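You operate a simulated robot arm through the tools that you are given. There is no shell and no other tool.

Carry out the task below with a simulated robot arm. There is one attempt and no reset: what you move stays moved.

## Task
Press both riser clamps home and tighten their wing nuts.
Fine: each clamp home before its nut is tightened; the main switch stays off.

Only the result counts: the job must be done as asked and must still hold three seconds after the hand-in. Knocking over, shifting, dropping, spilling or breaking anything else fails it.

## Robot
A 7-joint arm with a three-finger gripper, fixed in place. Base frame: the origin is on the floor under the middle of its stand, x ahead of it, y to its left, z up; the work surface is at about z = 955. Units: mm, degrees, N and s.
It reaches about 1342 mm from its shoulder. Its first joint turns from -166.0 to 166.0 degrees. Payload 2.69 kg.
Tool frame: the origin (TCP) lies between the finger pads and is the grasp point; the fingertips stand 30 mm ahead of it; z points along the fingers, y is the line along which they close. The gripper opens to 128 mm; its body begins 117 mm behind the TCP.
Orientation is that of the tool frame in the base frame, as a unit quaternion [x, y, z, w]. With the fingers straight down and closing along the base's y, the tool's x points along the base's -x, its y along +y and its z along -z.

## Interface
- The arm moves only by the tool send_rows. Its argument "rows" is a list of rows, each a list of 7 numbers: the turn, a rotation vector about the tool's x, y, z in rad, then the shift along the tool's x, y, z in mm, then the finger opening in mm, from 0 to 128. In form: [[rx, ry, rz, x, y, z, fingers], ...]. A call has 1 to 20 rows; each row shifts and turns the commanded pose from where the row before left it, along the tool's axes as they then stand. A row lasts 0.2 s, in which the tool goes at most 50 mm and 8.6 degrees; a call with a longer step from one row to the next is refused whole, and so is a gripper value outside its range. Where a pose cannot be reached the arm comes as near as it can. A force on the tool above 90 N (or 10 N above the force at the start of the call, whichever is more), or a blocked arm, ends the call early, and 0.2 s more pass. The fingers move at their own pace (about 127 mm/s each) and stop on an object; they squeeze with about 26 N. The grip force told is the motor's: it shows also when the fingers shut on nothing. Time passes only in rows, and 0.2 s behind the last, so rows that do not move let the fingers close. It gives the time, the measured TCP pose, the force on the tool (base axes), the opening and the grip force at its end, in the units of the frame above (readings bear some noise), with the torque about the TCP (base axes, N m) and any sound that the robot's microphone picked up.
- Cameras (640 x 400 px; columns grow to the right, rows downward): "scene" is fixed at [49, 649.5, 1819.6]; the picture's right is [-0.84, -0.55, 0.00], its down [-0.18, 0.28, -0.94] and it looks along [0.52, -0.79, -0.34] (base axes); focal length 326 px, centre (320, 200). "wrist" rides on the gripper at [58, 54, -131] in the tool frame; the picture's right is [-0.68, 0.74, 0.00], its down [-0.62, -0.57, -0.55] and it looks along [-0.40, -0.37, 0.84] (tool axes); focal length 234 px, centre (320, 200). There is no depth. A picture from a camera that has moved, and an enlarged one, comes with that camera's place and axes in the base frame and with its lens.
- camera(camera): a new picture of that camera. The clock stands still meanwhile.
- slide_trunk(by): moves the trunk up (or, below 0, down) by that many mm; the arm rides with it, the base frame stays. It gives what a move gives, with no picture.
- enlarge(camera, box): a new picture of the part [left, top, right, bottom] of that camera's present view, enlarged. The clock stands still meanwhile.
- job_done(): hands the job in; it is judged then, once.

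Places have to be worked out from the pictures, the camera data and where the tool is seen. Open the gripper and draw the arm clear of the work before you hand the job in, unless the task says otherwise.

The tools are called after "Call:" by a JSON object that holds its "fn" and its "kwargs". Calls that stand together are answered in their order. send_rows: Moves the arm, as the interface text tells. Its arguments: {"type":"object","properties":{"rows":{"type":"array","items":{"type":"array","items":{"type":"number"}}}},"required":["rows"]} The other tools are called the same way: slide_trunk (by) moves the trunk up or down; camera (camera) takes a picture; enlarge (camera, box) takes an enlarged picture of a part of a camera's view; job_done () hands the job in.

At the start:

```text
time_s: 0.0
tcp_pos: [494.6, -556.0, 1424.0]
orientation: [0.001, 1.0, 0.0, 0.0]
ft_force: [0.1, 0.0, 0.5]
ft_torque: [0.0, -0.01, 0.0]
opening: 127.8
finger_force: 0.1
trunk travel left (down, up): [-275.0, 75.0]
```

scene: 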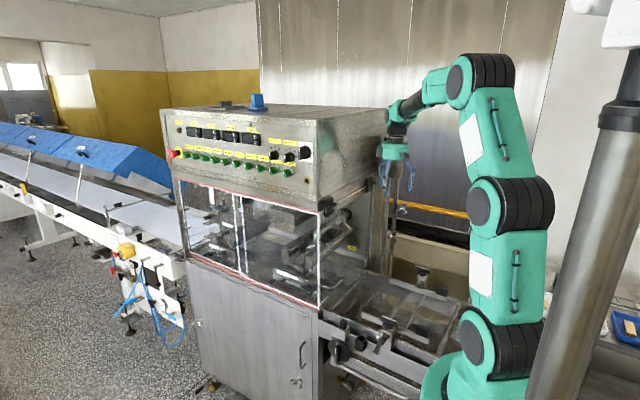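
wrist: 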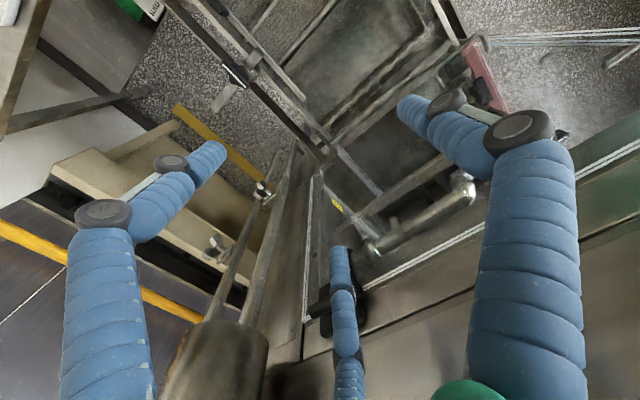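

I'll begin by looking more closely at the scene around the gripper and the machine to find the riser clamps and the main switch.

Call:
{"fn": "enlarge", "kwargs": {"camera": "scene", "box": [320, 100, 480, 200]}}

Call:
{"fn": "enlarge", "kwargs": {"camera": "scene", "box": [320, 180, 480, 280]}}

Call:
{"fn": "enlarge", "kwargs": {"camera": "wrist", "box": [160, 100, 400, 250]}}

Call:
{"fn": "enlarge", "kwargs": {"camera": "scene", "box": [160, 80, 400, 230]}}

```text
4.00 times, centred on (400, 150) of scene
camera zoom: at [49.0, 649.5, 1819.6], right [-0.84, -0.55, 0.0], down [-0.18, 0.28, -0.94], along [0.52, -0.79, -0.34], focal length 1306 px, centre (0, 400)
```

zoom: 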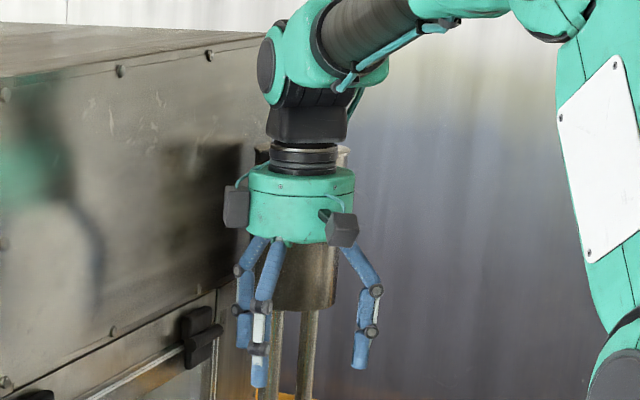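

```text
4.00 times, centred on (400, 230) of scene
camera zoom: at [49.0, 649.5, 1819.6], right [-0.84, -0.55, 0.0], down [-0.18, 0.28, -0.94], along [0.52, -0.79, -0.34], focal length 1306 px, centre (0, 80)
```

zoom: 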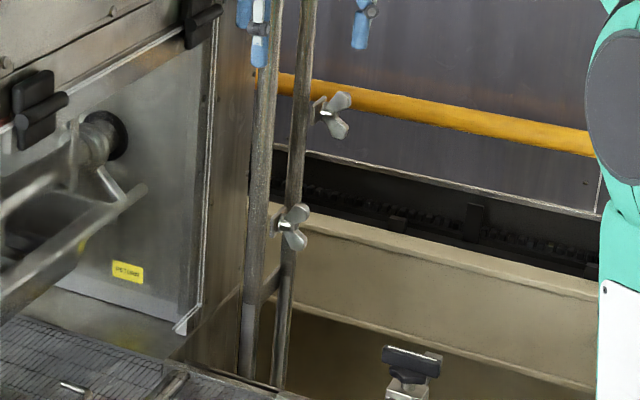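

```text
2.67 times, centred on (280, 175) of wrist
camera zoom: at [435.5, -503.5, 1556.0], right [0.68, 0.74, 0.0], down [0.62, -0.57, 0.55], along [0.4, -0.37, -0.84], focal length 624 px, centre (427, 267)
```

zoom: 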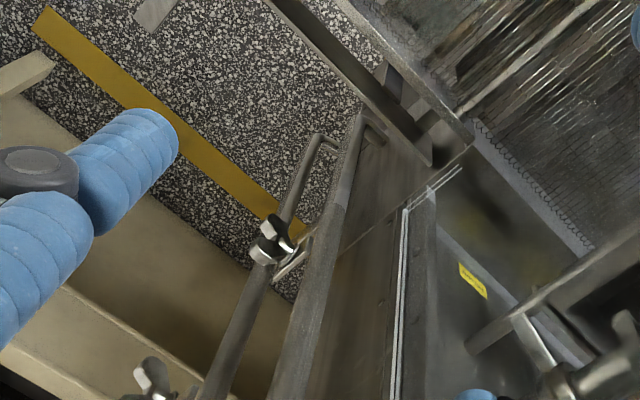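

```text
2.67 times, centred on (280, 155) of scene
camera zoom: at [49.0, 649.5, 1819.6], right [-0.84, -0.55, 0.0], down [-0.18, 0.28, -0.94], along [0.52, -0.79, -0.34], focal length 870 px, centre (427, 320)
```

zoom: 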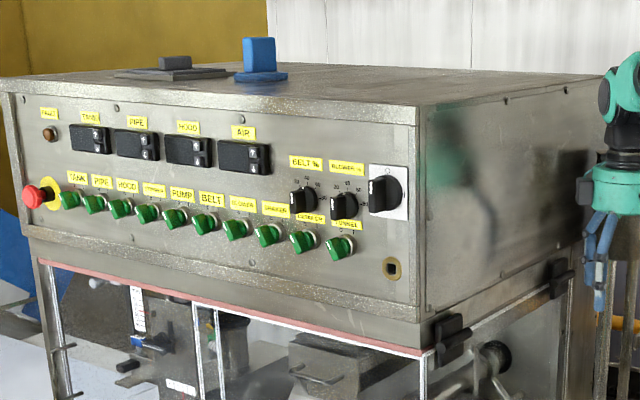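

The two wing nuts seem to sit on the vertical riser pipes, at about (550,-786,1096) and (535,-856,1224). I'll zoom in further to see how the clamps are built.

Call:
{"fn": "enlarge", "kwargs": {"camera": "wrist", "box": [190, 150, 290, 270]}}

Call:
{"fn": "enlarge", "kwargs": {"camera": "scene", "box": [375, 190, 423, 220]}}

Call:
{"fn": "enlarge", "kwargs": {"camera": "scene", "box": [368, 220, 416, 260]}}

```text
3.33 times, centred on (240, 210) of wrist
camera zoom: at [435.5, -503.5, 1556.0], right [0.68, 0.74, 0.0], down [0.62, -0.57, 0.55], along [0.4, -0.37, -0.84], focal length 781 px, centre (587, 167)
```

zoom: 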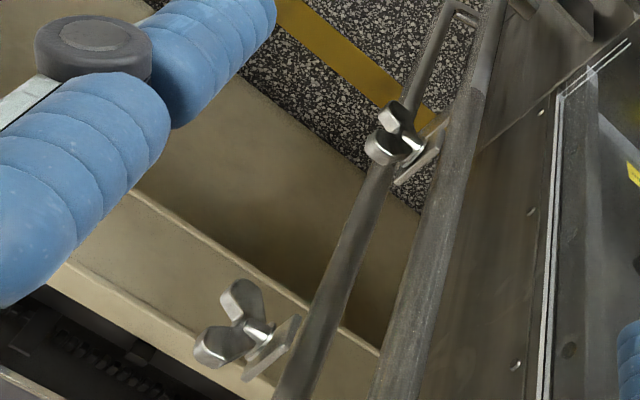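

```text
13.33 times, centred on (399, 205) of scene
camera zoom: at [49.0, 649.5, 1819.6], right [-0.84, -0.55, 0.0], down [-0.18, 0.28, -0.94], along [0.52, -0.79, -0.34], focal length 4352 px, centre (-733, 133)
```

zoom: 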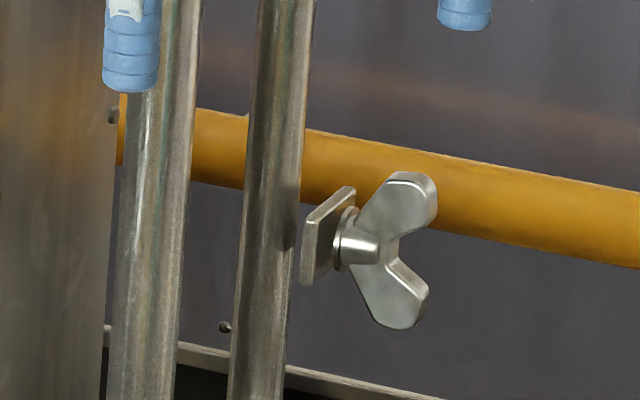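

```text
10.00 times, centred on (392, 240) of scene
camera zoom: at [49.0, 649.5, 1819.6], right [-0.84, -0.55, 0.0], down [-0.18, 0.28, -0.94], along [0.52, -0.79, -0.34], focal length 3264 px, centre (-400, -200)
```

zoom: 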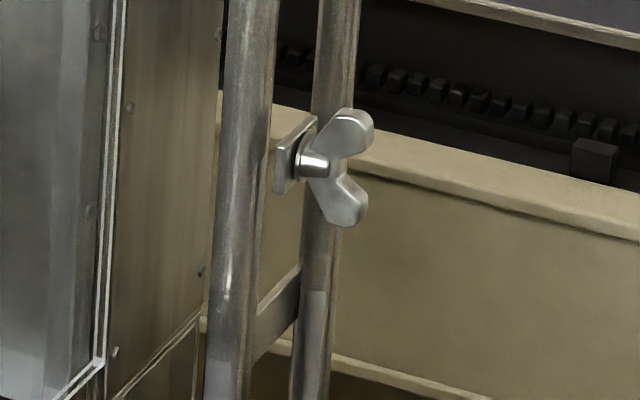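

The wing nuts point along −X (toward the robot side), and each clamp plate stands on the −X side of the risers. I'll back off along −X and tilt the tool to point along +X, so the wrist camera sees the clamps from the front.

Call:
{"fn": "send_rows", "kwargs": {"rows": [[0, 0, 0, 45, -20, 0, 128], [0, 0, 0, 45, -20, 0, 128], [0, 0, 0, 45, -20, 0, 128], [0, 0, 0, 45, -20, 0, 128], [0, -0.1428, 0, 0, 0, 0, 128], [0, -0.1428, 0, 0, 0, 0, 128], [0, -0.1428, 0, 0, 0, 0, 128], [0, -0.1428, 0, 0, 0, 0, 128], [0, -0.1428, 0, 0, 0, 0, 128], [0, -0.1428, 0, 0, 0, 0, 128], [0, -0.1428, 0, 0, 0, 0, 128], [0, -0.1428, 0, 0, 0, 0, 128], [0, -0.1428, 0, 0, 0, 0, 128], [0, -0.1428, 0, 0, 0, 0, 128], [0, -0.1428, 0, 0, 0, 0, 128]]}}

Call:
{"fn": "camera", "kwargs": {"camera": "wrist"}}

Call:
{"fn": "camera", "kwargs": {"camera": "scene"}}

```text
time_s: 3.2
tcp_pos: [317.2, -636.8, 1423.7]
orientation: [-0.001, 0.707, 0.0, 0.707]
ft_force: [-0.1, 0.7, 0.7]
ft_torque: [-0.01, 0.02, 0.01]
opening: 128.0
finger_force: 0.0
trunk travel left (down, up): [-275.0, 75.0]
```

```text
taken
camera wrist: at [184.1, -583.9, 1366.8], right [0.0, 0.74, 0.68], down [-0.55, -0.56, 0.62], along [0.84, -0.37, 0.41], focal length 234 px, centre (320, 200)
```

wrist: 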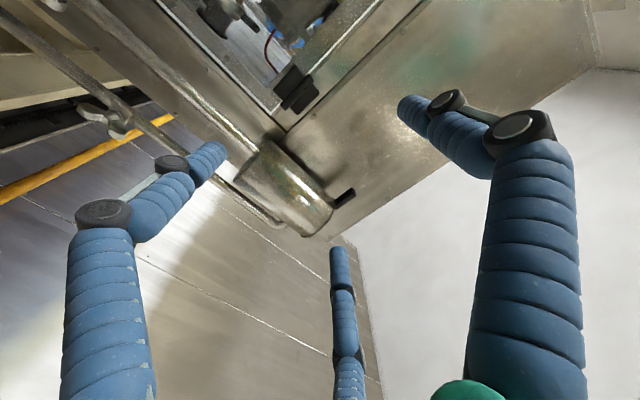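

```text
taken
```

scene: 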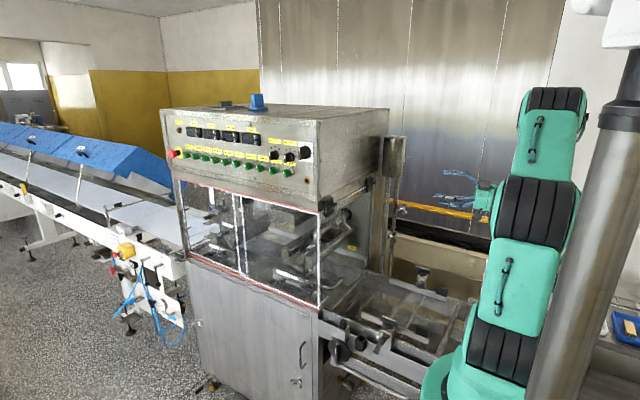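

The wrist camera looks up from below the tool in this pose. I'll lower the tool toward the clamps' height, staying well back in X, to view both clamps from the front.

Call:
{"fn": "send_rows", "kwargs": {"rows": [[0, 0, 0, 40, -20, 0, 128], [0, 0, 0, 40, -20, 0, 128], [0, 0, 0, 40, -20, 0, 128], [0, 0, 0, 40, -20, 0, 128], [0, 0, 0, 40, -20, 0, 128], [0, 0, 0, 40, -20, 0, 128]]}}

Call:
{"fn": "camera", "kwargs": {"camera": "wrist"}}

Call:
{"fn": "camera", "kwargs": {"camera": "scene"}}

```text
time_s: 4.6
tcp_pos: [316.5, -756.2, 1183.8]
orientation: [-0.001, 0.707, 0.0, 0.707]
ft_force: [0.3, -0.5, 0.1]
ft_torque: [0.0, 0.09, 0.03]
opening: 128.0
finger_force: 0.0
trunk travel left (down, up): [-275.0, 75.0]
```

```text
taken
camera wrist: at [183.9, -703.0, 1126.4], right [0.0, 0.74, 0.68], down [-0.55, -0.56, 0.62], along [0.84, -0.37, 0.4], focal length 234 px, centre (320, 200)
```

wrist: 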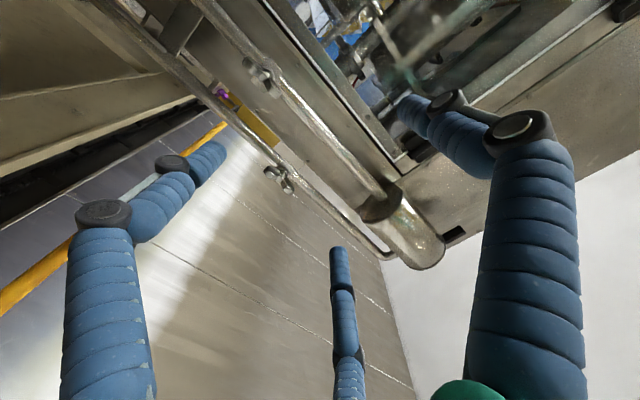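

```text
taken
```

scene: 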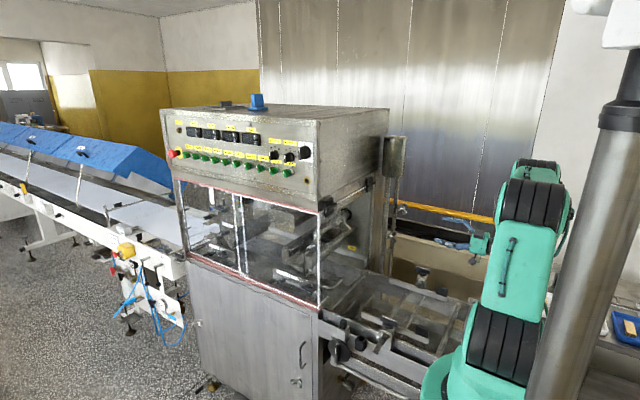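

Both nuts are now visible from the front. I'll zoom in on each one.

Call:
{"fn": "enlarge", "kwargs": {"camera": "wrist", "box": [200, 40, 330, 210]}}

Call:
{"fn": "enlarge", "kwargs": {"camera": "wrist", "box": [240, 150, 304, 200]}}

Call:
{"fn": "enlarge", "kwargs": {"camera": "wrist", "box": [226, 45, 306, 110]}}

Call:
{"fn": "enlarge", "kwargs": {"camera": "scene", "box": [368, 190, 428, 260]}}

```text
2.35 times, centred on (265, 125) of wrist
camera zoom: at [183.9, -703.0, 1126.4], right [0.0, 0.74, 0.68], down [-0.55, -0.56, 0.62], along [0.84, -0.37, 0.4], focal length 551 px, centre (449, 376)
```

zoom: 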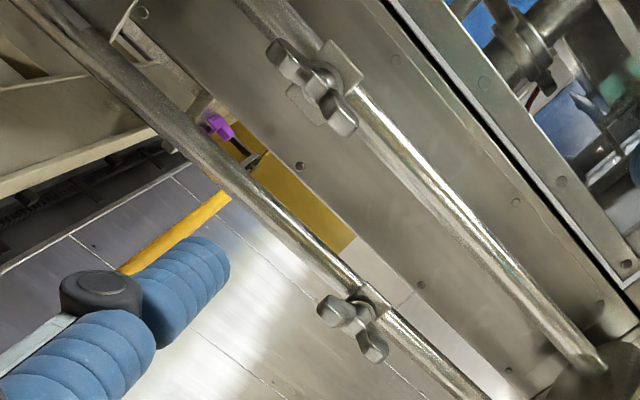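

```text
8.00 times, centred on (272, 175) of wrist
camera zoom: at [183.9, -703.0, 1126.4], right [0.0, 0.74, 0.68], down [-0.55, -0.56, 0.62], along [0.84, -0.37, 0.4], focal length 1873 px, centre (704, 400)
```

zoom: 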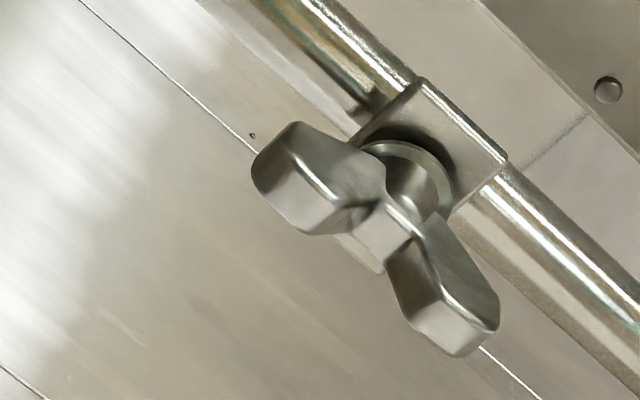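

```text
6.15 times, centred on (266, 78) of wrist
camera zoom: at [183.9, -703.0, 1126.4], right [0.0, 0.74, 0.68], down [-0.55, -0.56, 0.62], along [0.84, -0.37, 0.4], focal length 1441 px, centre (652, 954)
```

zoom: 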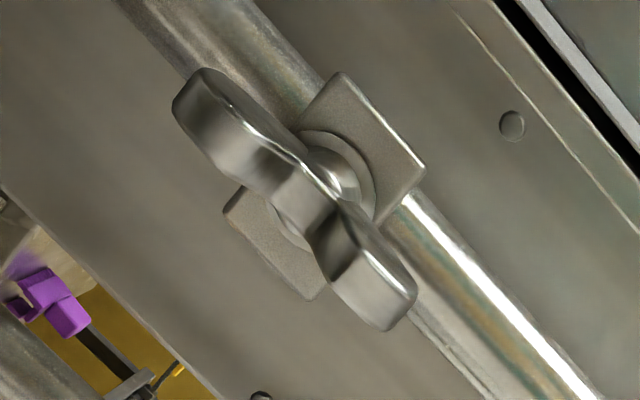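

```text
5.71 times, centred on (398, 225) of scene
camera zoom: at [49.0, 649.5, 1819.6], right [-0.84, -0.55, 0.0], down [-0.18, 0.28, -0.94], along [0.52, -0.79, -0.34], focal length 1865 px, centre (-126, 57)
```

zoom: 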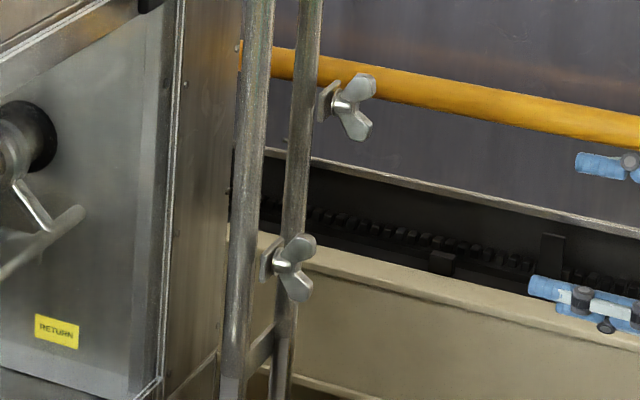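

Each riser carries one clamp: the lower one on the near pipe (around y≈-782, z≈1100) and the upper one on the far pipe (around y≈-865, z≈1212). Their axes run along X. I'll move closer in front of the lower nut to locate it better.

Call:
{"fn": "send_rows", "kwargs": {"rows": [[0, 0, 0, 21, -6, 16, 128], [0, 0, 0, 21, -6, 16, 128], [0, 0, 0, 21, -6, 16, 128], [0, 0, 0, 21, -6, 16, 128]]}}

Call:
{"fn": "camera", "kwargs": {"camera": "wrist"}}

Call:
{"fn": "enlarge", "kwargs": {"camera": "wrist", "box": [240, 60, 400, 180]}}

```text
time_s: 5.6
tcp_pos: [379.8, -779.2, 1098.9]
orientation: [0.001, 0.707, -0.001, 0.707]
ft_force: [0.2, 0.8, 0.7]
ft_torque: [0.0, 0.04, 0.0]
opening: 128.1
finger_force: 0.0
trunk travel left (down, up): [-275.0, 75.0]
```

```text
taken
camera wrist: at [248.3, -727.0, 1041.6], right [0.0, 0.74, 0.68], down [-0.55, -0.56, 0.62], along [0.84, -0.37, 0.4], focal length 234 px, centre (320, 200)
```

wrist: 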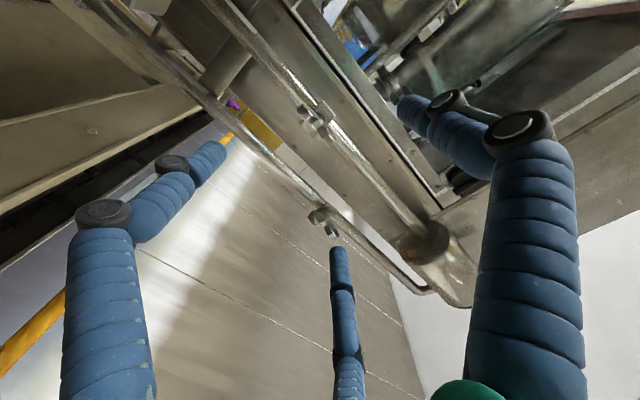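

```text
3.33 times, centred on (320, 120) of wrist
camera zoom: at [248.3, -727.0, 1041.6], right [0.0, 0.74, 0.68], down [-0.55, -0.56, 0.62], along [0.84, -0.37, 0.4], focal length 781 px, centre (320, 467)
```

zoom: 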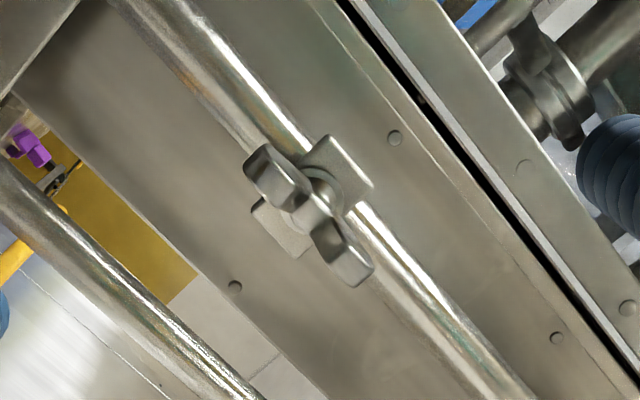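

The lower nut's hub is at about (550,-784,1098), with the wings roughly vertical. I'll close the fingers here, clear of everything, to see what the closed fingertips look like before using them to press.

Call:
{"fn": "send_rows", "kwargs": {"rows": [[0, 0, 0, 0, -4, 0, 60], [0, 0, 0, 0, 0, 0, 0], [0, 0, 0, 0, 0, 0, 0], [0, 0, 0, 0, 0, 0, 0]]}}

Call:
{"fn": "camera", "kwargs": {"camera": "wrist"}}

Call:
{"fn": "enlarge", "kwargs": {"camera": "wrist", "box": [220, 60, 400, 260]}}

Call:
{"fn": "enlarge", "kwargs": {"camera": "scene", "box": [368, 190, 488, 270]}}

```text
time_s: 6.6
tcp_pos: [380.1, -785.3, 1100.3]
orientation: [0.0, 0.707, 0.0, 0.707]
ft_force: [-0.6, -0.1, 0.2]
ft_torque: [0.01, 0.02, 0.02]
opening: 2.1
finger_force: 26.1
trunk travel left (down, up): [-275.0, 75.0]
```

```text
taken
camera wrist: at [248.2, -731.1, 1041.7], right [0.0, 0.74, 0.68], down [-0.55, -0.57, 0.62], along [0.84, -0.37, 0.4], focal length 234 px, centre (320, 200)
```

wrist: 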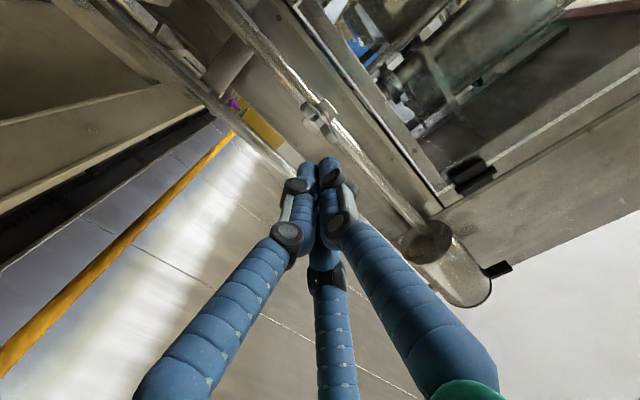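

```text
2.00 times, centred on (310, 160) of wrist
camera zoom: at [248.2, -731.1, 1041.7], right [0.0, 0.74, 0.68], down [-0.55, -0.57, 0.62], along [0.84, -0.37, 0.4], focal length 468 px, centre (340, 280)
```

zoom: 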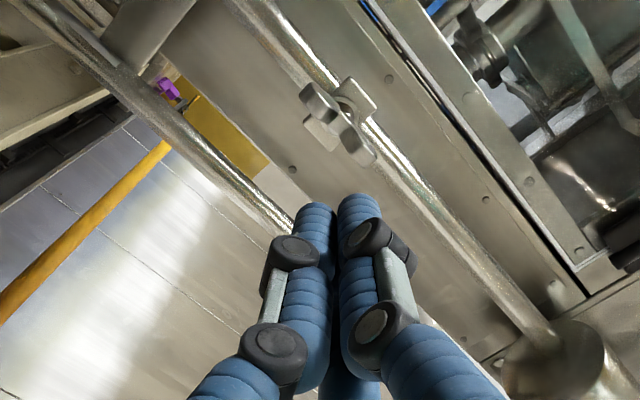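

```text
5.00 times, centred on (428, 230) of scene
camera zoom: at [49.0, 649.5, 1819.6], right [-0.84, -0.55, 0.0], down [-0.18, 0.28, -0.94], along [0.52, -0.79, -0.34], focal length 1632 px, centre (-220, 50)
```

zoom: 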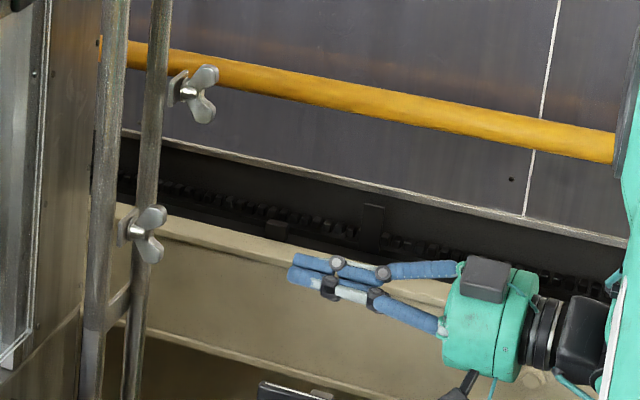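

The closed fingers form a compact tip on the tool axis, aligned with the lower nut to within about 2 mm. I'll advance along +X to about 25 mm short of the nut.

Call:
{"fn": "send_rows", "kwargs": {"rows": [[0, 0, 0, 2, 0, 25, 0], [0, 0, 0, 0, 0, 25, 0], [0, 0, 0, 0, 0, 25, 0], [0, 0, 0, 0, 0, 20, 0]]}}

Call:
{"fn": "enlarge", "kwargs": {"camera": "wrist", "box": [240, 60, 400, 220]}}

Call:
{"fn": "enlarge", "kwargs": {"camera": "scene", "box": [368, 190, 448, 260]}}

```text
time_s: 7.6
tcp_pos: [473.1, -785.7, 1097.8]
orientation: [0.001, 0.708, 0.0, 0.707]
ft_force: [0.4, 0.1, 0.4]
ft_torque: [0.0, -0.01, 0.03]
opening: 2.2
finger_force: 26.2
trunk travel left (down, up): [-275.0, 75.0]
```

```text
2.50 times, centred on (320, 140) of wrist
camera zoom: at [341.4, -731.4, 1040.7], right [0.0, 0.74, 0.68], down [-0.55, -0.57, 0.62], along [0.84, -0.37, 0.4], focal length 585 px, centre (320, 350)
```

zoom: 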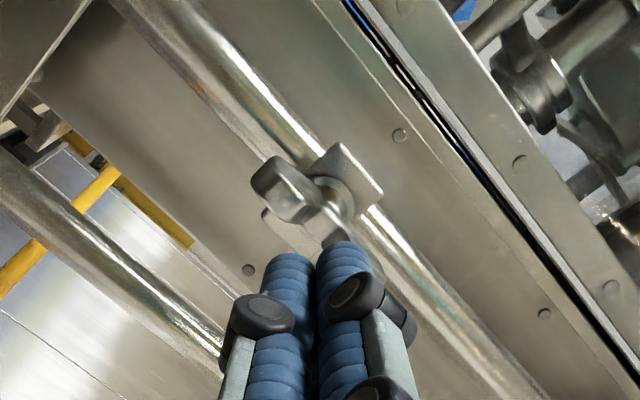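

```text
5.71 times, centred on (408, 225) of scene
camera zoom: at [49.0, 649.5, 1819.6], right [-0.84, -0.55, 0.0], down [-0.18, 0.28, -0.94], along [0.52, -0.79, -0.34], focal length 1865 px, centre (-183, 57)
```

zoom: 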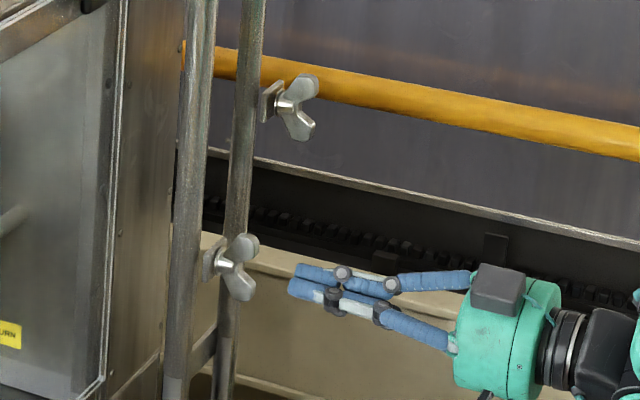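

The fingertips are about 50 mm short of the hub. I'll zoom in to check lateral alignment before making contact.

Call:
{"fn": "enlarge", "kwargs": {"camera": "wrist", "box": [296, 110, 352, 166]}}

Call:
{"fn": "enlarge", "kwargs": {"camera": "scene", "box": [395, 225, 435, 255]}}

```text
7.14 times, centred on (324, 138) of wrist
camera zoom: at [341.4, -731.4, 1040.7], right [0.0, 0.74, 0.68], down [-0.55, -0.57, 0.62], along [0.84, -0.37, 0.4], focal length 1673 px, centre (291, 643)
```

zoom: 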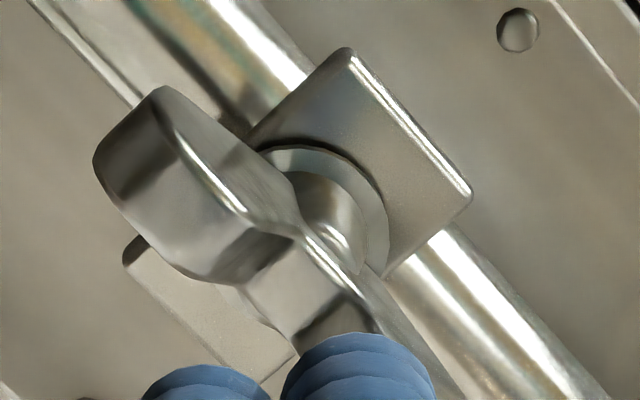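

```text
13.33 times, centred on (415, 240) of scene
camera zoom: at [49.0, 649.5, 1819.6], right [-0.84, -0.55, 0.0], down [-0.18, 0.28, -0.94], along [0.52, -0.79, -0.34], focal length 4352 px, centre (-947, -333)
```

zoom: 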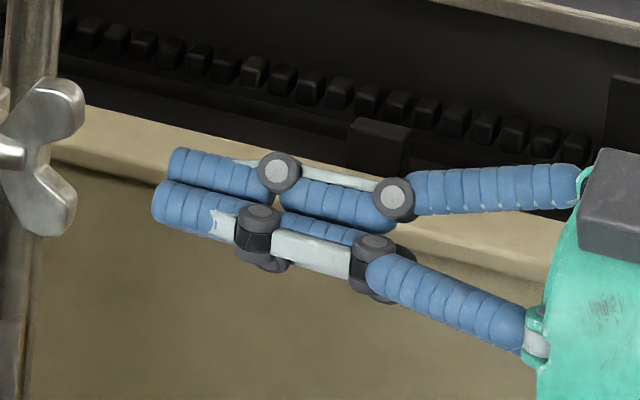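

Plate centre works out to about y=-783, z=1099, within 2 mm of my axis. I'll nudge +2 mm in Y and advance slowly to make contact and press.

Call:
{"fn": "send_rows", "kwargs": {"rows": [[0, 0, 0, 0, 2, 10, 0], [0, 0, 0, 0, 0, 10, 0], [0, 0, 0, 0, 0, 8, 0], [0, 0, 0, 0, 0, 4, 0], [0, 0, 0, 0, 0, 4, 0], [0, 0, 0, 0, 0, 4, 0]]}}

Call:
{"fn": "enlarge", "kwargs": {"camera": "wrist", "box": [276, 90, 372, 186]}}

Call:
{"fn": "enlarge", "kwargs": {"camera": "scene", "box": [375, 215, 435, 255]}}

```text
time_s: 9.0
tcp_pos: [507.1, -783.2, 1099.0]
orientation: [0.002, 0.706, 0.0, 0.708]
ft_force: [-62.3, 10.8, 1.3]
ft_torque: [0.0, -0.01, 0.02]
opening: 2.0
finger_force: 26.1
trunk travel left (down, up): [-275.0, 75.0]
```

```text
4.17 times, centred on (324, 138) of wrist
camera zoom: at [375.7, -729.2, 1041.0], right [0.0, 0.74, 0.68], down [-0.55, -0.56, 0.61], along [0.83, -0.37, 0.41], focal length 976 px, centre (303, 458)
```

zoom: 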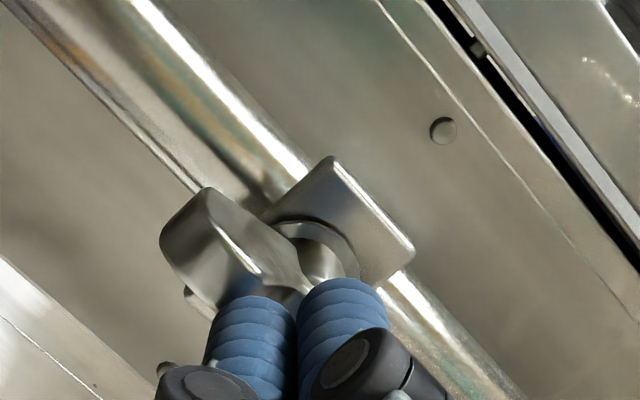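

```text
10.00 times, centred on (405, 235) of scene
camera zoom: at [49.0, 649.5, 1819.6], right [-0.84, -0.55, 0.0], down [-0.18, 0.28, -0.94], along [0.52, -0.79, -0.34], focal length 3264 px, centre (-530, -150)
```

zoom: 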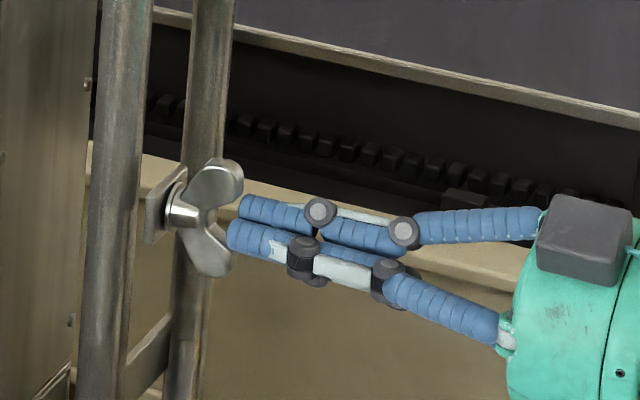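

Contact was made at TCP x≈507 with about 62 N, and the clamp has barely moved yet. I'll push a bit further in small steps and watch for movement and sound.

Call:
{"fn": "send_rows", "kwargs": {"rows": [[0, 0, 0, 0, 0, 2, 0], [0, 0, 0, 0, 0, 2, 0], [0, 0, 0, 0, 0, 2, 0]]}}

Call:
{"fn": "enlarge", "kwargs": {"camera": "scene", "box": [375, 215, 435, 255]}}

```text
time_s: 9.5
tcp_pos: [507.3, -784.6, 1098.9]
orientation: [0.004, 0.707, -0.001, 0.708]
ft_force: [-33.1, 8.3, 7.6]
ft_torque: [-0.03, 0.21, 0.09]
opening: 1.9
finger_force: 31.6
trunk travel left (down, up): [-275.0, 75.0]
stopped in row 2: the force on the tool passed its limit at 93 N (the readings are from after the stop); the commanded pose is now the measured one
```

```text
10.00 times, centred on (405, 235) of scene
camera zoom: at [49.0, 649.5, 1819.6], right [-0.84, -0.55, 0.0], down [-0.18, 0.28, -0.94], along [0.52, -0.79, -0.34], focal length 3264 px, centre (-530, -150)
```

zoom: 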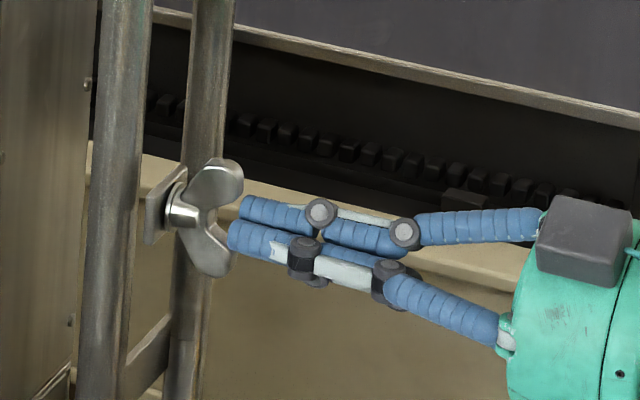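

At 93 N on the nut the clamp did not shift, and the scene picture matches the one before contact. I'll back off and study the gap between plate and pipe more carefully; perhaps the plate itself must be pushed rather than the nut.

Call:
{"fn": "send_rows", "kwargs": {"rows": [[0, 0, 0, 0, 0, -10, 0], [0, 0, 0, 0, 0, -40, 0], [0, 0, 0, 0, 0, -40, 128], [0, 0, 0, 0, 0, 0, 128]]}}

Call:
{"fn": "enlarge", "kwargs": {"camera": "wrist", "box": [280, 70, 370, 140]}}

Call:
{"fn": "enlarge", "kwargs": {"camera": "scene", "box": [380, 225, 410, 250]}}

Call:
{"fn": "enlarge", "kwargs": {"camera": "scene", "box": [380, 190, 420, 220]}}

```text
time_s: 10.5
tcp_pos: [420.7, -783.3, 1098.8]
orientation: [0.003, 0.707, 0.0, 0.707]
ft_force: [-1.0, 0.3, 0.4]
ft_torque: [0.0, 0.0, -0.02]
opening: 127.9
finger_force: 0.0
trunk travel left (down, up): [-275.0, 75.0]
```

```text
5.71 times, centred on (325, 105) of wrist
camera zoom: at [290.0, -729.5, 1039.9], right [0.0, 0.73, 0.68], down [-0.55, -0.56, 0.61], along [0.83, -0.38, 0.4], focal length 1338 px, centre (291, 743)
```

zoom: 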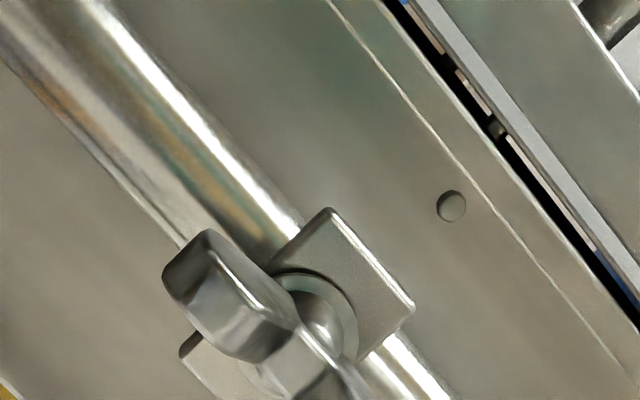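

```text
16.00 times, centred on (395, 238) of scene
camera zoom: at [49.0, 649.5, 1819.6], right [-0.84, -0.55, 0.0], down [-0.18, 0.28, -0.94], along [0.52, -0.79, -0.34], focal length 5222 px, centre (-880, -400)
```

zoom: 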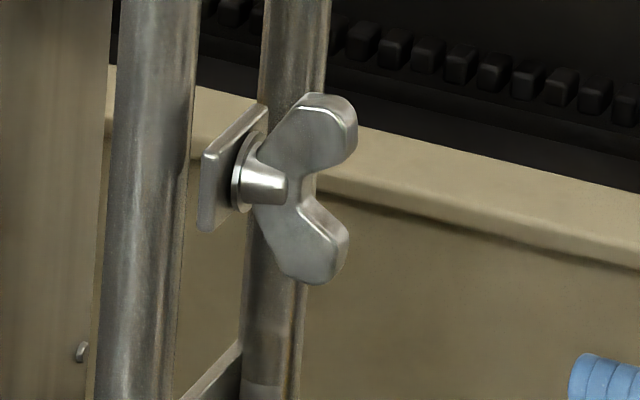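

```text
13.33 times, centred on (400, 205) of scene
camera zoom: at [49.0, 649.5, 1819.6], right [-0.84, -0.55, 0.0], down [-0.18, 0.28, -0.94], along [0.52, -0.79, -0.34], focal length 4352 px, centre (-747, 133)
```

zoom: 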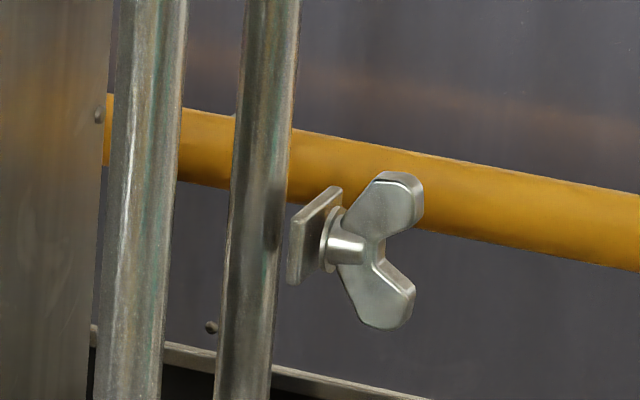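

From both views the pipe axis is at about x=603 and the plate spans x≈572–577, so there is a gap of roughly 14 mm; the clamp does need to go +X. The nut may ride on a fixed stud, so I'll try pressing the plate itself beside the wings, on its +Y half, with closed fingertips.

Call:
{"fn": "send_rows", "kwargs": {"rows": [[0, 0, 0, 0, 12, 0, 0], [0, 0, 0, 0, 13, 0, 0], [0, 0, 0, 0, 0, 0, 0], [0, 0, 0, 0, 0, 25, 0], [0, 0, 0, 0, 0, 25, 0], [0, 0, 0, 0, 0, 25, 0]]}}

Call:
{"fn": "enlarge", "kwargs": {"camera": "wrist", "box": [256, 80, 376, 180]}}

Call:
{"fn": "enlarge", "kwargs": {"camera": "scene", "box": [375, 215, 435, 255]}}

```text
time_s: 11.9
tcp_pos: [497.6, -758.5, 1097.2]
orientation: [0.003, 0.708, 0.0, 0.707]
ft_force: [-0.5, 0.1, 0.3]
ft_torque: [-0.01, 0.06, -0.01]
opening: 2.2
finger_force: 25.8
trunk travel left (down, up): [-275.0, 75.0]
```

```text
4.00 times, centred on (316, 130) of wrist
camera zoom: at [366.1, -705.2, 1039.7], right [0.0, 0.73, 0.68], down [-0.55, -0.57, 0.61], along [0.83, -0.38, 0.4], focal length 937 px, centre (336, 480)
```

zoom: 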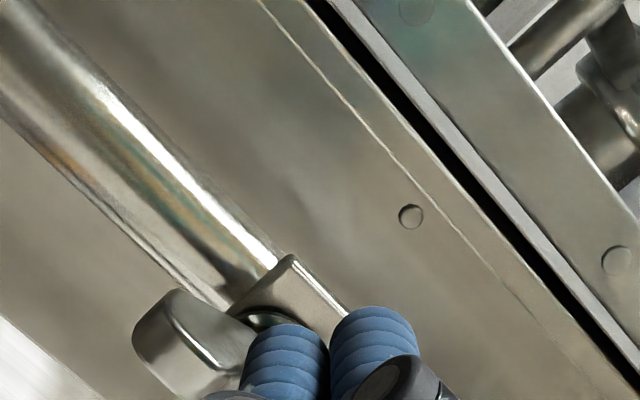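

```text
10.00 times, centred on (405, 235) of scene
camera zoom: at [49.0, 649.5, 1819.6], right [-0.84, -0.55, 0.0], down [-0.18, 0.28, -0.94], along [0.52, -0.79, -0.34], focal length 3264 px, centre (-530, -150)
```

zoom: 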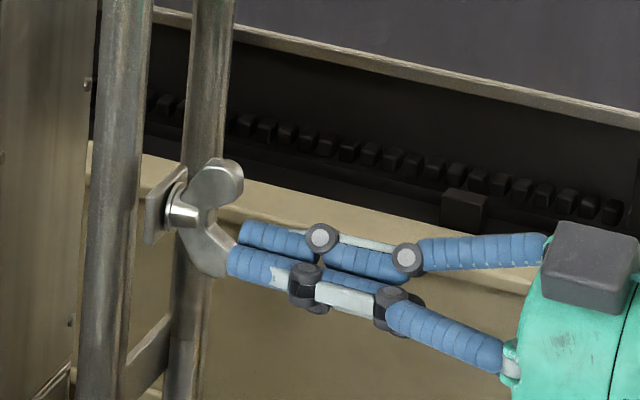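

The fingertips are now beside the wings on the +Y side, about 44 mm short of the plate. I'll creep forward, watching the force.

Call:
{"fn": "send_rows", "kwargs": {"rows": [[0, 0, 0, 0, 0, 8, 0], [0, 0, 0, 0, 0, 8, 0], [0, 0, 0, 0, 0, 8, 0], [0, 0, 0, 0, 0, 6, 0], [0, 0, 0, 0, 0, 5, 0], [0, 0, 0, 0, 0, 4, 0]]}}

Call:
{"fn": "enlarge", "kwargs": {"camera": "wrist", "box": [256, 80, 376, 180]}}

Call:
{"fn": "enlarge", "kwargs": {"camera": "scene", "box": [375, 215, 435, 255]}}

```text
time_s: 13.3
tcp_pos: [535.4, -759.2, 1095.9]
orientation: [0.003, 0.708, 0.0, 0.706]
ft_force: [-0.7, 0.0, 0.3]
ft_torque: [0.01, 0.02, 0.02]
opening: 2.2
finger_force: 26.2
trunk travel left (down, up): [-275.0, 75.0]
```

```text
4.00 times, centred on (316, 130) of wrist
camera zoom: at [404.4, -704.7, 1038.6], right [0.0, 0.73, 0.68], down [-0.55, -0.56, 0.61], along [0.83, -0.38, 0.4], focal length 937 px, centre (336, 480)
```

zoom: 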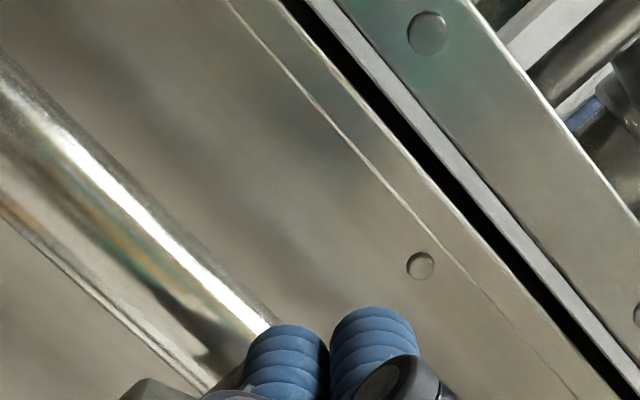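

```text
10.00 times, centred on (405, 235) of scene
camera zoom: at [49.0, 649.5, 1819.6], right [-0.84, -0.55, 0.0], down [-0.18, 0.28, -0.94], along [0.52, -0.79, -0.34], focal length 3264 px, centre (-530, -150)
```

zoom: 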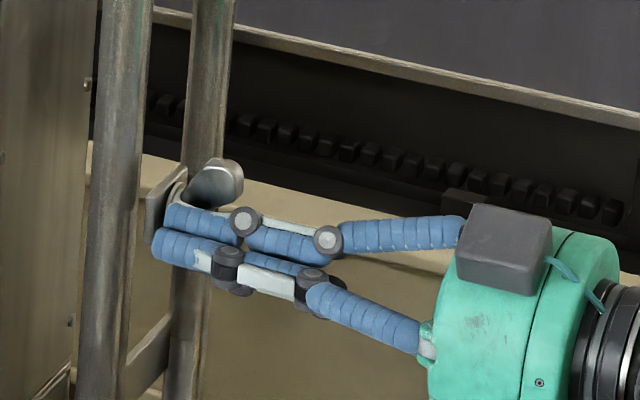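

Fingertips are at x≈565, just short of the plate with no force yet. I'll continue creeping.

Call:
{"fn": "send_rows", "kwargs": {"rows": [[0, 0, 0, -2, 0, 4, 0], [0, 0, 0, 0, 0, 4, 0], [0, 0, 0, 0, 0, 4, 0]]}}

Call:
{"fn": "enlarge", "kwargs": {"camera": "scene", "box": [375, 215, 435, 255]}}

```text
time_s: 14.1
tcp_pos: [549.0, -759.6, 1098.6]
orientation: [0.003, 0.708, 0.0, 0.706]
ft_force: [-1.5, 0.0, 0.3]
ft_torque: [-0.01, 0.03, 0.01]
opening: 2.1
finger_force: 25.9
trunk travel left (down, up): [-275.0, 75.0]
```

```text
10.00 times, centred on (405, 235) of scene
camera zoom: at [49.0, 649.5, 1819.6], right [-0.84, -0.55, 0.0], down [-0.18, 0.28, -0.94], along [0.52, -0.79, -0.34], focal length 3264 px, centre (-530, -150)
```

zoom: 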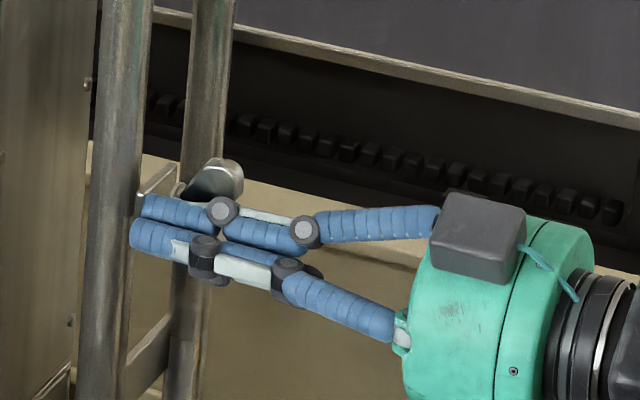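

The tips are at x≈579 and the plate appears to have moved with almost no force. I'll keep pushing until it seats against the riser.

Call:
{"fn": "send_rows", "kwargs": {"rows": [[0, 0, 0, 0, 0, 4, 0], [0, 0, 0, 0, 0, 4, 0], [0, 0, 0, 0, 0, 3, 0]]}}

Call:
{"fn": "enlarge", "kwargs": {"camera": "scene", "box": [375, 215, 435, 255]}}

Call:
{"fn": "enlarge", "kwargs": {"camera": "wrist", "box": [236, 80, 376, 220]}}

```text
time_s: 14.9
tcp_pos: [556.0, -759.4, 1100.1]
orientation: [0.004, 0.707, -0.001, 0.707]
ft_force: [-40.9, -0.2, -0.3]
ft_torque: [-0.32, 0.01, -0.35]
opening: 1.7
finger_force: 25.9
trunk travel left (down, up): [-275.0, 75.0]
```

```text
10.00 times, centred on (405, 235) of scene
camera zoom: at [49.0, 649.5, 1819.6], right [-0.84, -0.55, 0.0], down [-0.18, 0.28, -0.94], along [0.52, -0.79, -0.34], focal length 3264 px, centre (-530, -150)
```

zoom: 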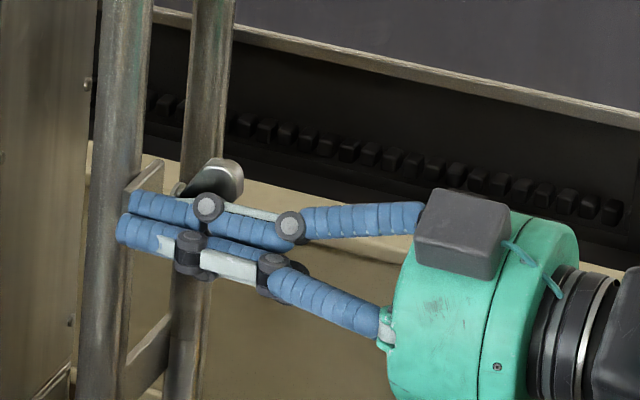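

```text
2.86 times, centred on (306, 150) of wrist
camera zoom: at [423.9, -704.7, 1041.0], right [0.01, 0.73, 0.68], down [-0.55, -0.56, 0.61], along [0.83, -0.38, 0.4], focal length 669 px, centre (360, 343)
```

zoom: 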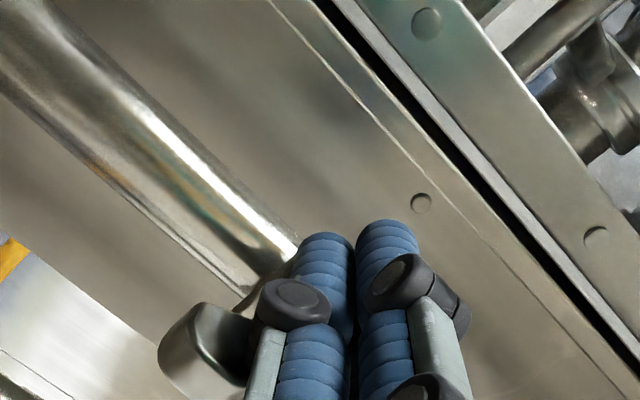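

The plate has slid about 14 mm to meet the pipe (tip x≈586) and now resists with 41 N, while the nut stayed where it was on its stud. I'll press a little harder to be sure it is seated.

Call:
{"fn": "send_rows", "kwargs": {"rows": [[0, 0, 0, 0, 0, 2, 0], [0, 0, 0, 0, 0, 1, 0], [0, 0, 0, 0, 0, 0, 0]]}}

```text
time_s: 15.7
tcp_pos: [557.0, -759.7, 1098.8]
orientation: [0.005, 0.707, 0.0, 0.708]
ft_force: [-69.9, 4.4, -1.7]
ft_torque: [0.17, 0.15, -0.48]
opening: 1.8
finger_force: 25.7
trunk travel left (down, up): [-275.0, 75.0]
```

At 70 N it no longer moves, so it is seated. I'll back straight off and check that the plate stays home.

Call:
{"fn": "send_rows", "kwargs": {"rows": [[0, 0, 0, 0, 0, -8, 0], [0, 0, 0, 0, 0, -40, 0], [0, 0, 0, 0, 0, -45, 0], [0, 0, 0, 0, 0, -45, 0], [0, 0, 0, 0, 0, 0, 0]]}}

Call:
{"fn": "enlarge", "kwargs": {"camera": "scene", "box": [380, 225, 410, 250]}}

Call:
{"fn": "enlarge", "kwargs": {"camera": "wrist", "box": [256, 60, 376, 160]}}

Call:
{"fn": "enlarge", "kwargs": {"camera": "scene", "box": [380, 190, 420, 220]}}

```text
time_s: 16.9
tcp_pos: [423.3, -758.4, 1099.3]
orientation: [0.003, 0.708, 0.0, 0.707]
ft_force: [-1.2, 0.4, 0.3]
ft_torque: [0.02, -0.01, -0.03]
opening: 2.3
finger_force: 26.3
trunk travel left (down, up): [-275.0, 75.0]
```

```text
16.00 times, centred on (395, 238) of scene
camera zoom: at [49.0, 649.5, 1819.6], right [-0.84, -0.55, 0.0], down [-0.18, 0.28, -0.94], along [0.52, -0.79, -0.34], focal length 5222 px, centre (-880, -400)
```

zoom: 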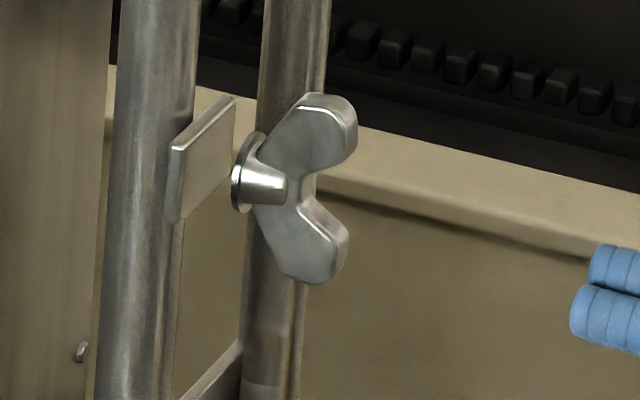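

```text
4.00 times, centred on (316, 110) of wrist
camera zoom: at [292.0, -704.5, 1042.5], right [0.0, 0.73, 0.68], down [-0.55, -0.56, 0.61], along [0.83, -0.38, 0.4], focal length 937 px, centre (336, 560)
```

zoom: 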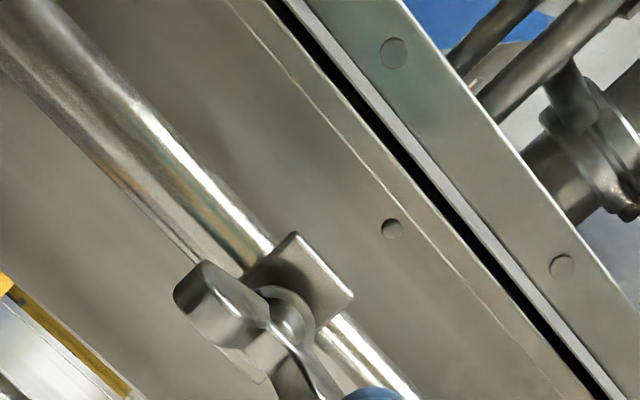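

```text
13.33 times, centred on (400, 205) of scene
camera zoom: at [49.0, 649.5, 1819.6], right [-0.84, -0.55, 0.0], down [-0.18, 0.28, -0.94], along [0.52, -0.79, -0.34], focal length 4352 px, centre (-747, 133)
```

zoom: 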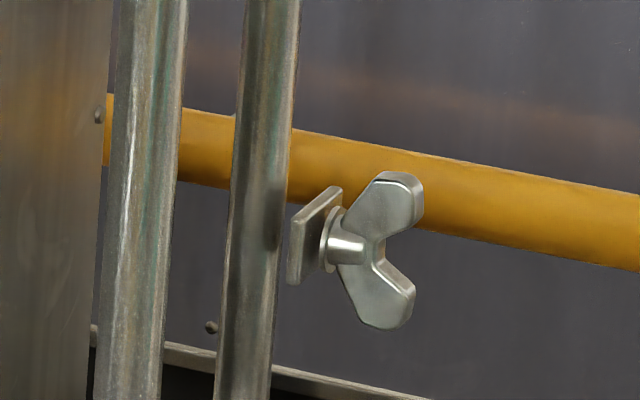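

The lower plate stays home against the riser, with the nut still on its stud. Next I'll tighten this nut: re-centre on its axis, open the fingers to 60 mm and slide them over the wings.

Call:
{"fn": "send_rows", "kwargs": {"rows": [[0, 0, 0, 0, -13, 0, 60], [0, 0, 0, 0, -12.5, 0, 60], [0, 0, 0, 0, 0, 0, 60], [0, 0, 0, 0, 0, 30, 60], [0, 0, 0, 0, 0, 30, 60]]}}

Call:
{"fn": "camera", "kwargs": {"camera": "wrist"}}

Call:
{"fn": "enlarge", "kwargs": {"camera": "wrist", "box": [250, 80, 390, 190]}}

Call:
{"fn": "enlarge", "kwargs": {"camera": "scene", "box": [375, 215, 435, 255]}}

```text
time_s: 18.1
tcp_pos: [482.6, -785.4, 1099.2]
orientation: [0.003, 0.708, 0.0, 0.707]
ft_force: [0.7, 0.1, -0.2]
ft_torque: [-0.01, 0.0, -0.02]
opening: 60.1
finger_force: 0.0
trunk travel left (down, up): [-275.0, 75.0]
```

```text
taken
camera wrist: at [351.4, -730.9, 1041.2], right [0.0, 0.73, 0.68], down [-0.55, -0.56, 0.61], along [0.83, -0.38, 0.4], focal length 234 px, centre (320, 200)
```

wrist: 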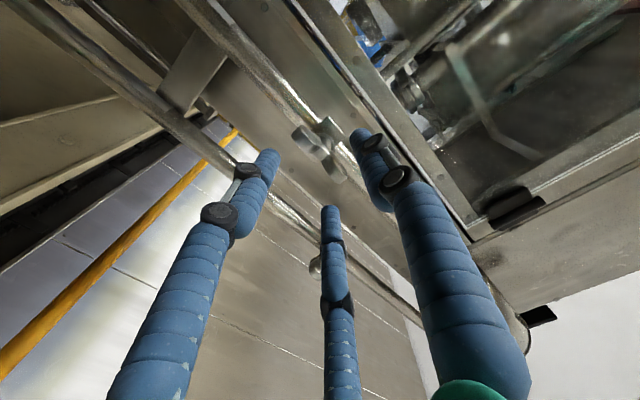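

```text
3.64 times, centred on (320, 135) of wrist
camera zoom: at [351.4, -730.9, 1041.2], right [0.0, 0.73, 0.68], down [-0.55, -0.56, 0.61], along [0.83, -0.38, 0.4], focal length 852 px, centre (320, 436)
```

zoom: 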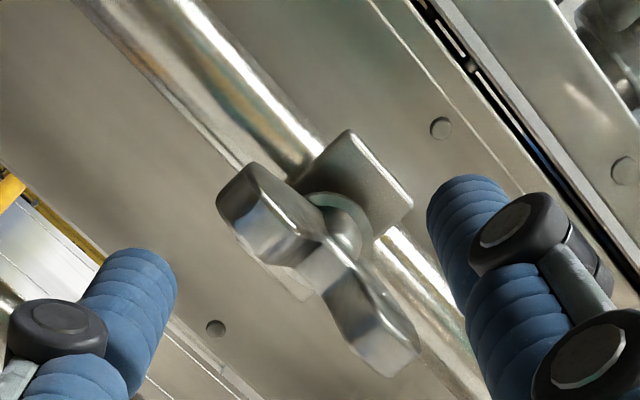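

```text
10.00 times, centred on (405, 235) of scene
camera zoom: at [49.0, 649.5, 1819.6], right [-0.84, -0.55, 0.0], down [-0.18, 0.28, -0.94], along [0.52, -0.79, -0.34], focal length 3264 px, centre (-530, -150)
```

zoom: 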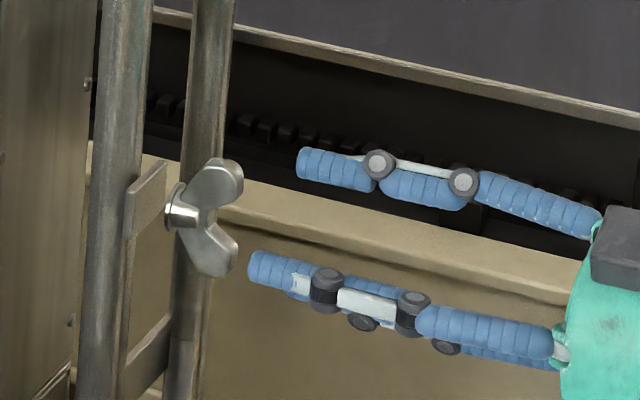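

The wings are vertical (within about 2°) and centred on my axis (y≈-784, z≈1098.5). I'll advance to TCP x≈532 and close the fingers on the wings.

Call:
{"fn": "send_rows", "kwargs": {"rows": [[0, 0, 0, 0, 1, 25, 60], [0, 0, 0, 0, 0, 24, 60], [0, 0, 0, 0, 0, 0, 40], [0, 0, 0, 0, 0, 0, 20], [0, 0, 0, 0, 0, 0, 0], [0, 0, 0, 0, 0, 0, 0]]}}

Call:
{"fn": "enlarge", "kwargs": {"camera": "wrist", "box": [230, 80, 390, 220]}}

Call:
{"fn": "enlarge", "kwargs": {"camera": "scene", "box": [375, 215, 435, 255]}}

```text
time_s: 19.5
tcp_pos: [531.0, -787.5, 1100.0]
orientation: [0.004, 0.707, -0.003, 0.707]
ft_force: [2.0, -49.4, 8.4]
ft_torque: [0.06, 0.42, -0.4]
opening: 24.6
finger_force: 45.4
trunk travel left (down, up): [-275.0, 75.0]
```

```text
2.86 times, centred on (310, 150) of wrist
camera zoom: at [399.9, -733.9, 1041.4], right [0.01, 0.74, 0.68], down [-0.55, -0.56, 0.61], along [0.83, -0.38, 0.4], focal length 669 px, centre (349, 343)
```

zoom: 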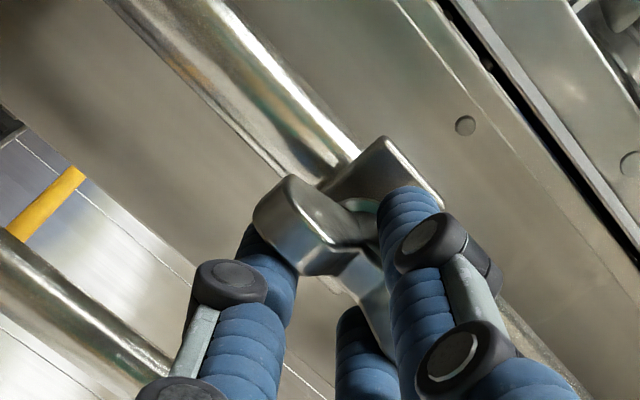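

```text
10.00 times, centred on (405, 235) of scene
camera zoom: at [49.0, 649.5, 1819.6], right [-0.84, -0.55, 0.0], down [-0.18, 0.28, -0.94], along [0.52, -0.79, -0.34], focal length 3264 px, centre (-530, -150)
```

zoom: 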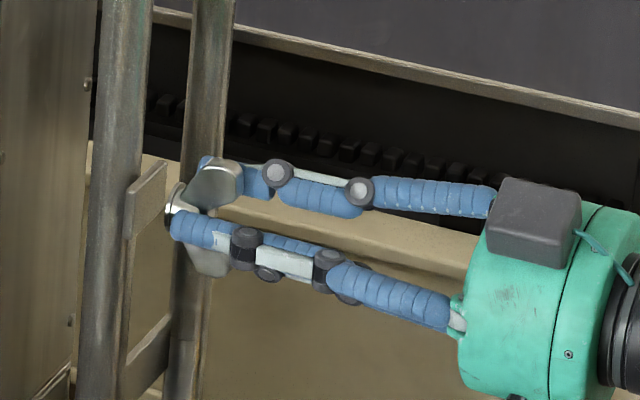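

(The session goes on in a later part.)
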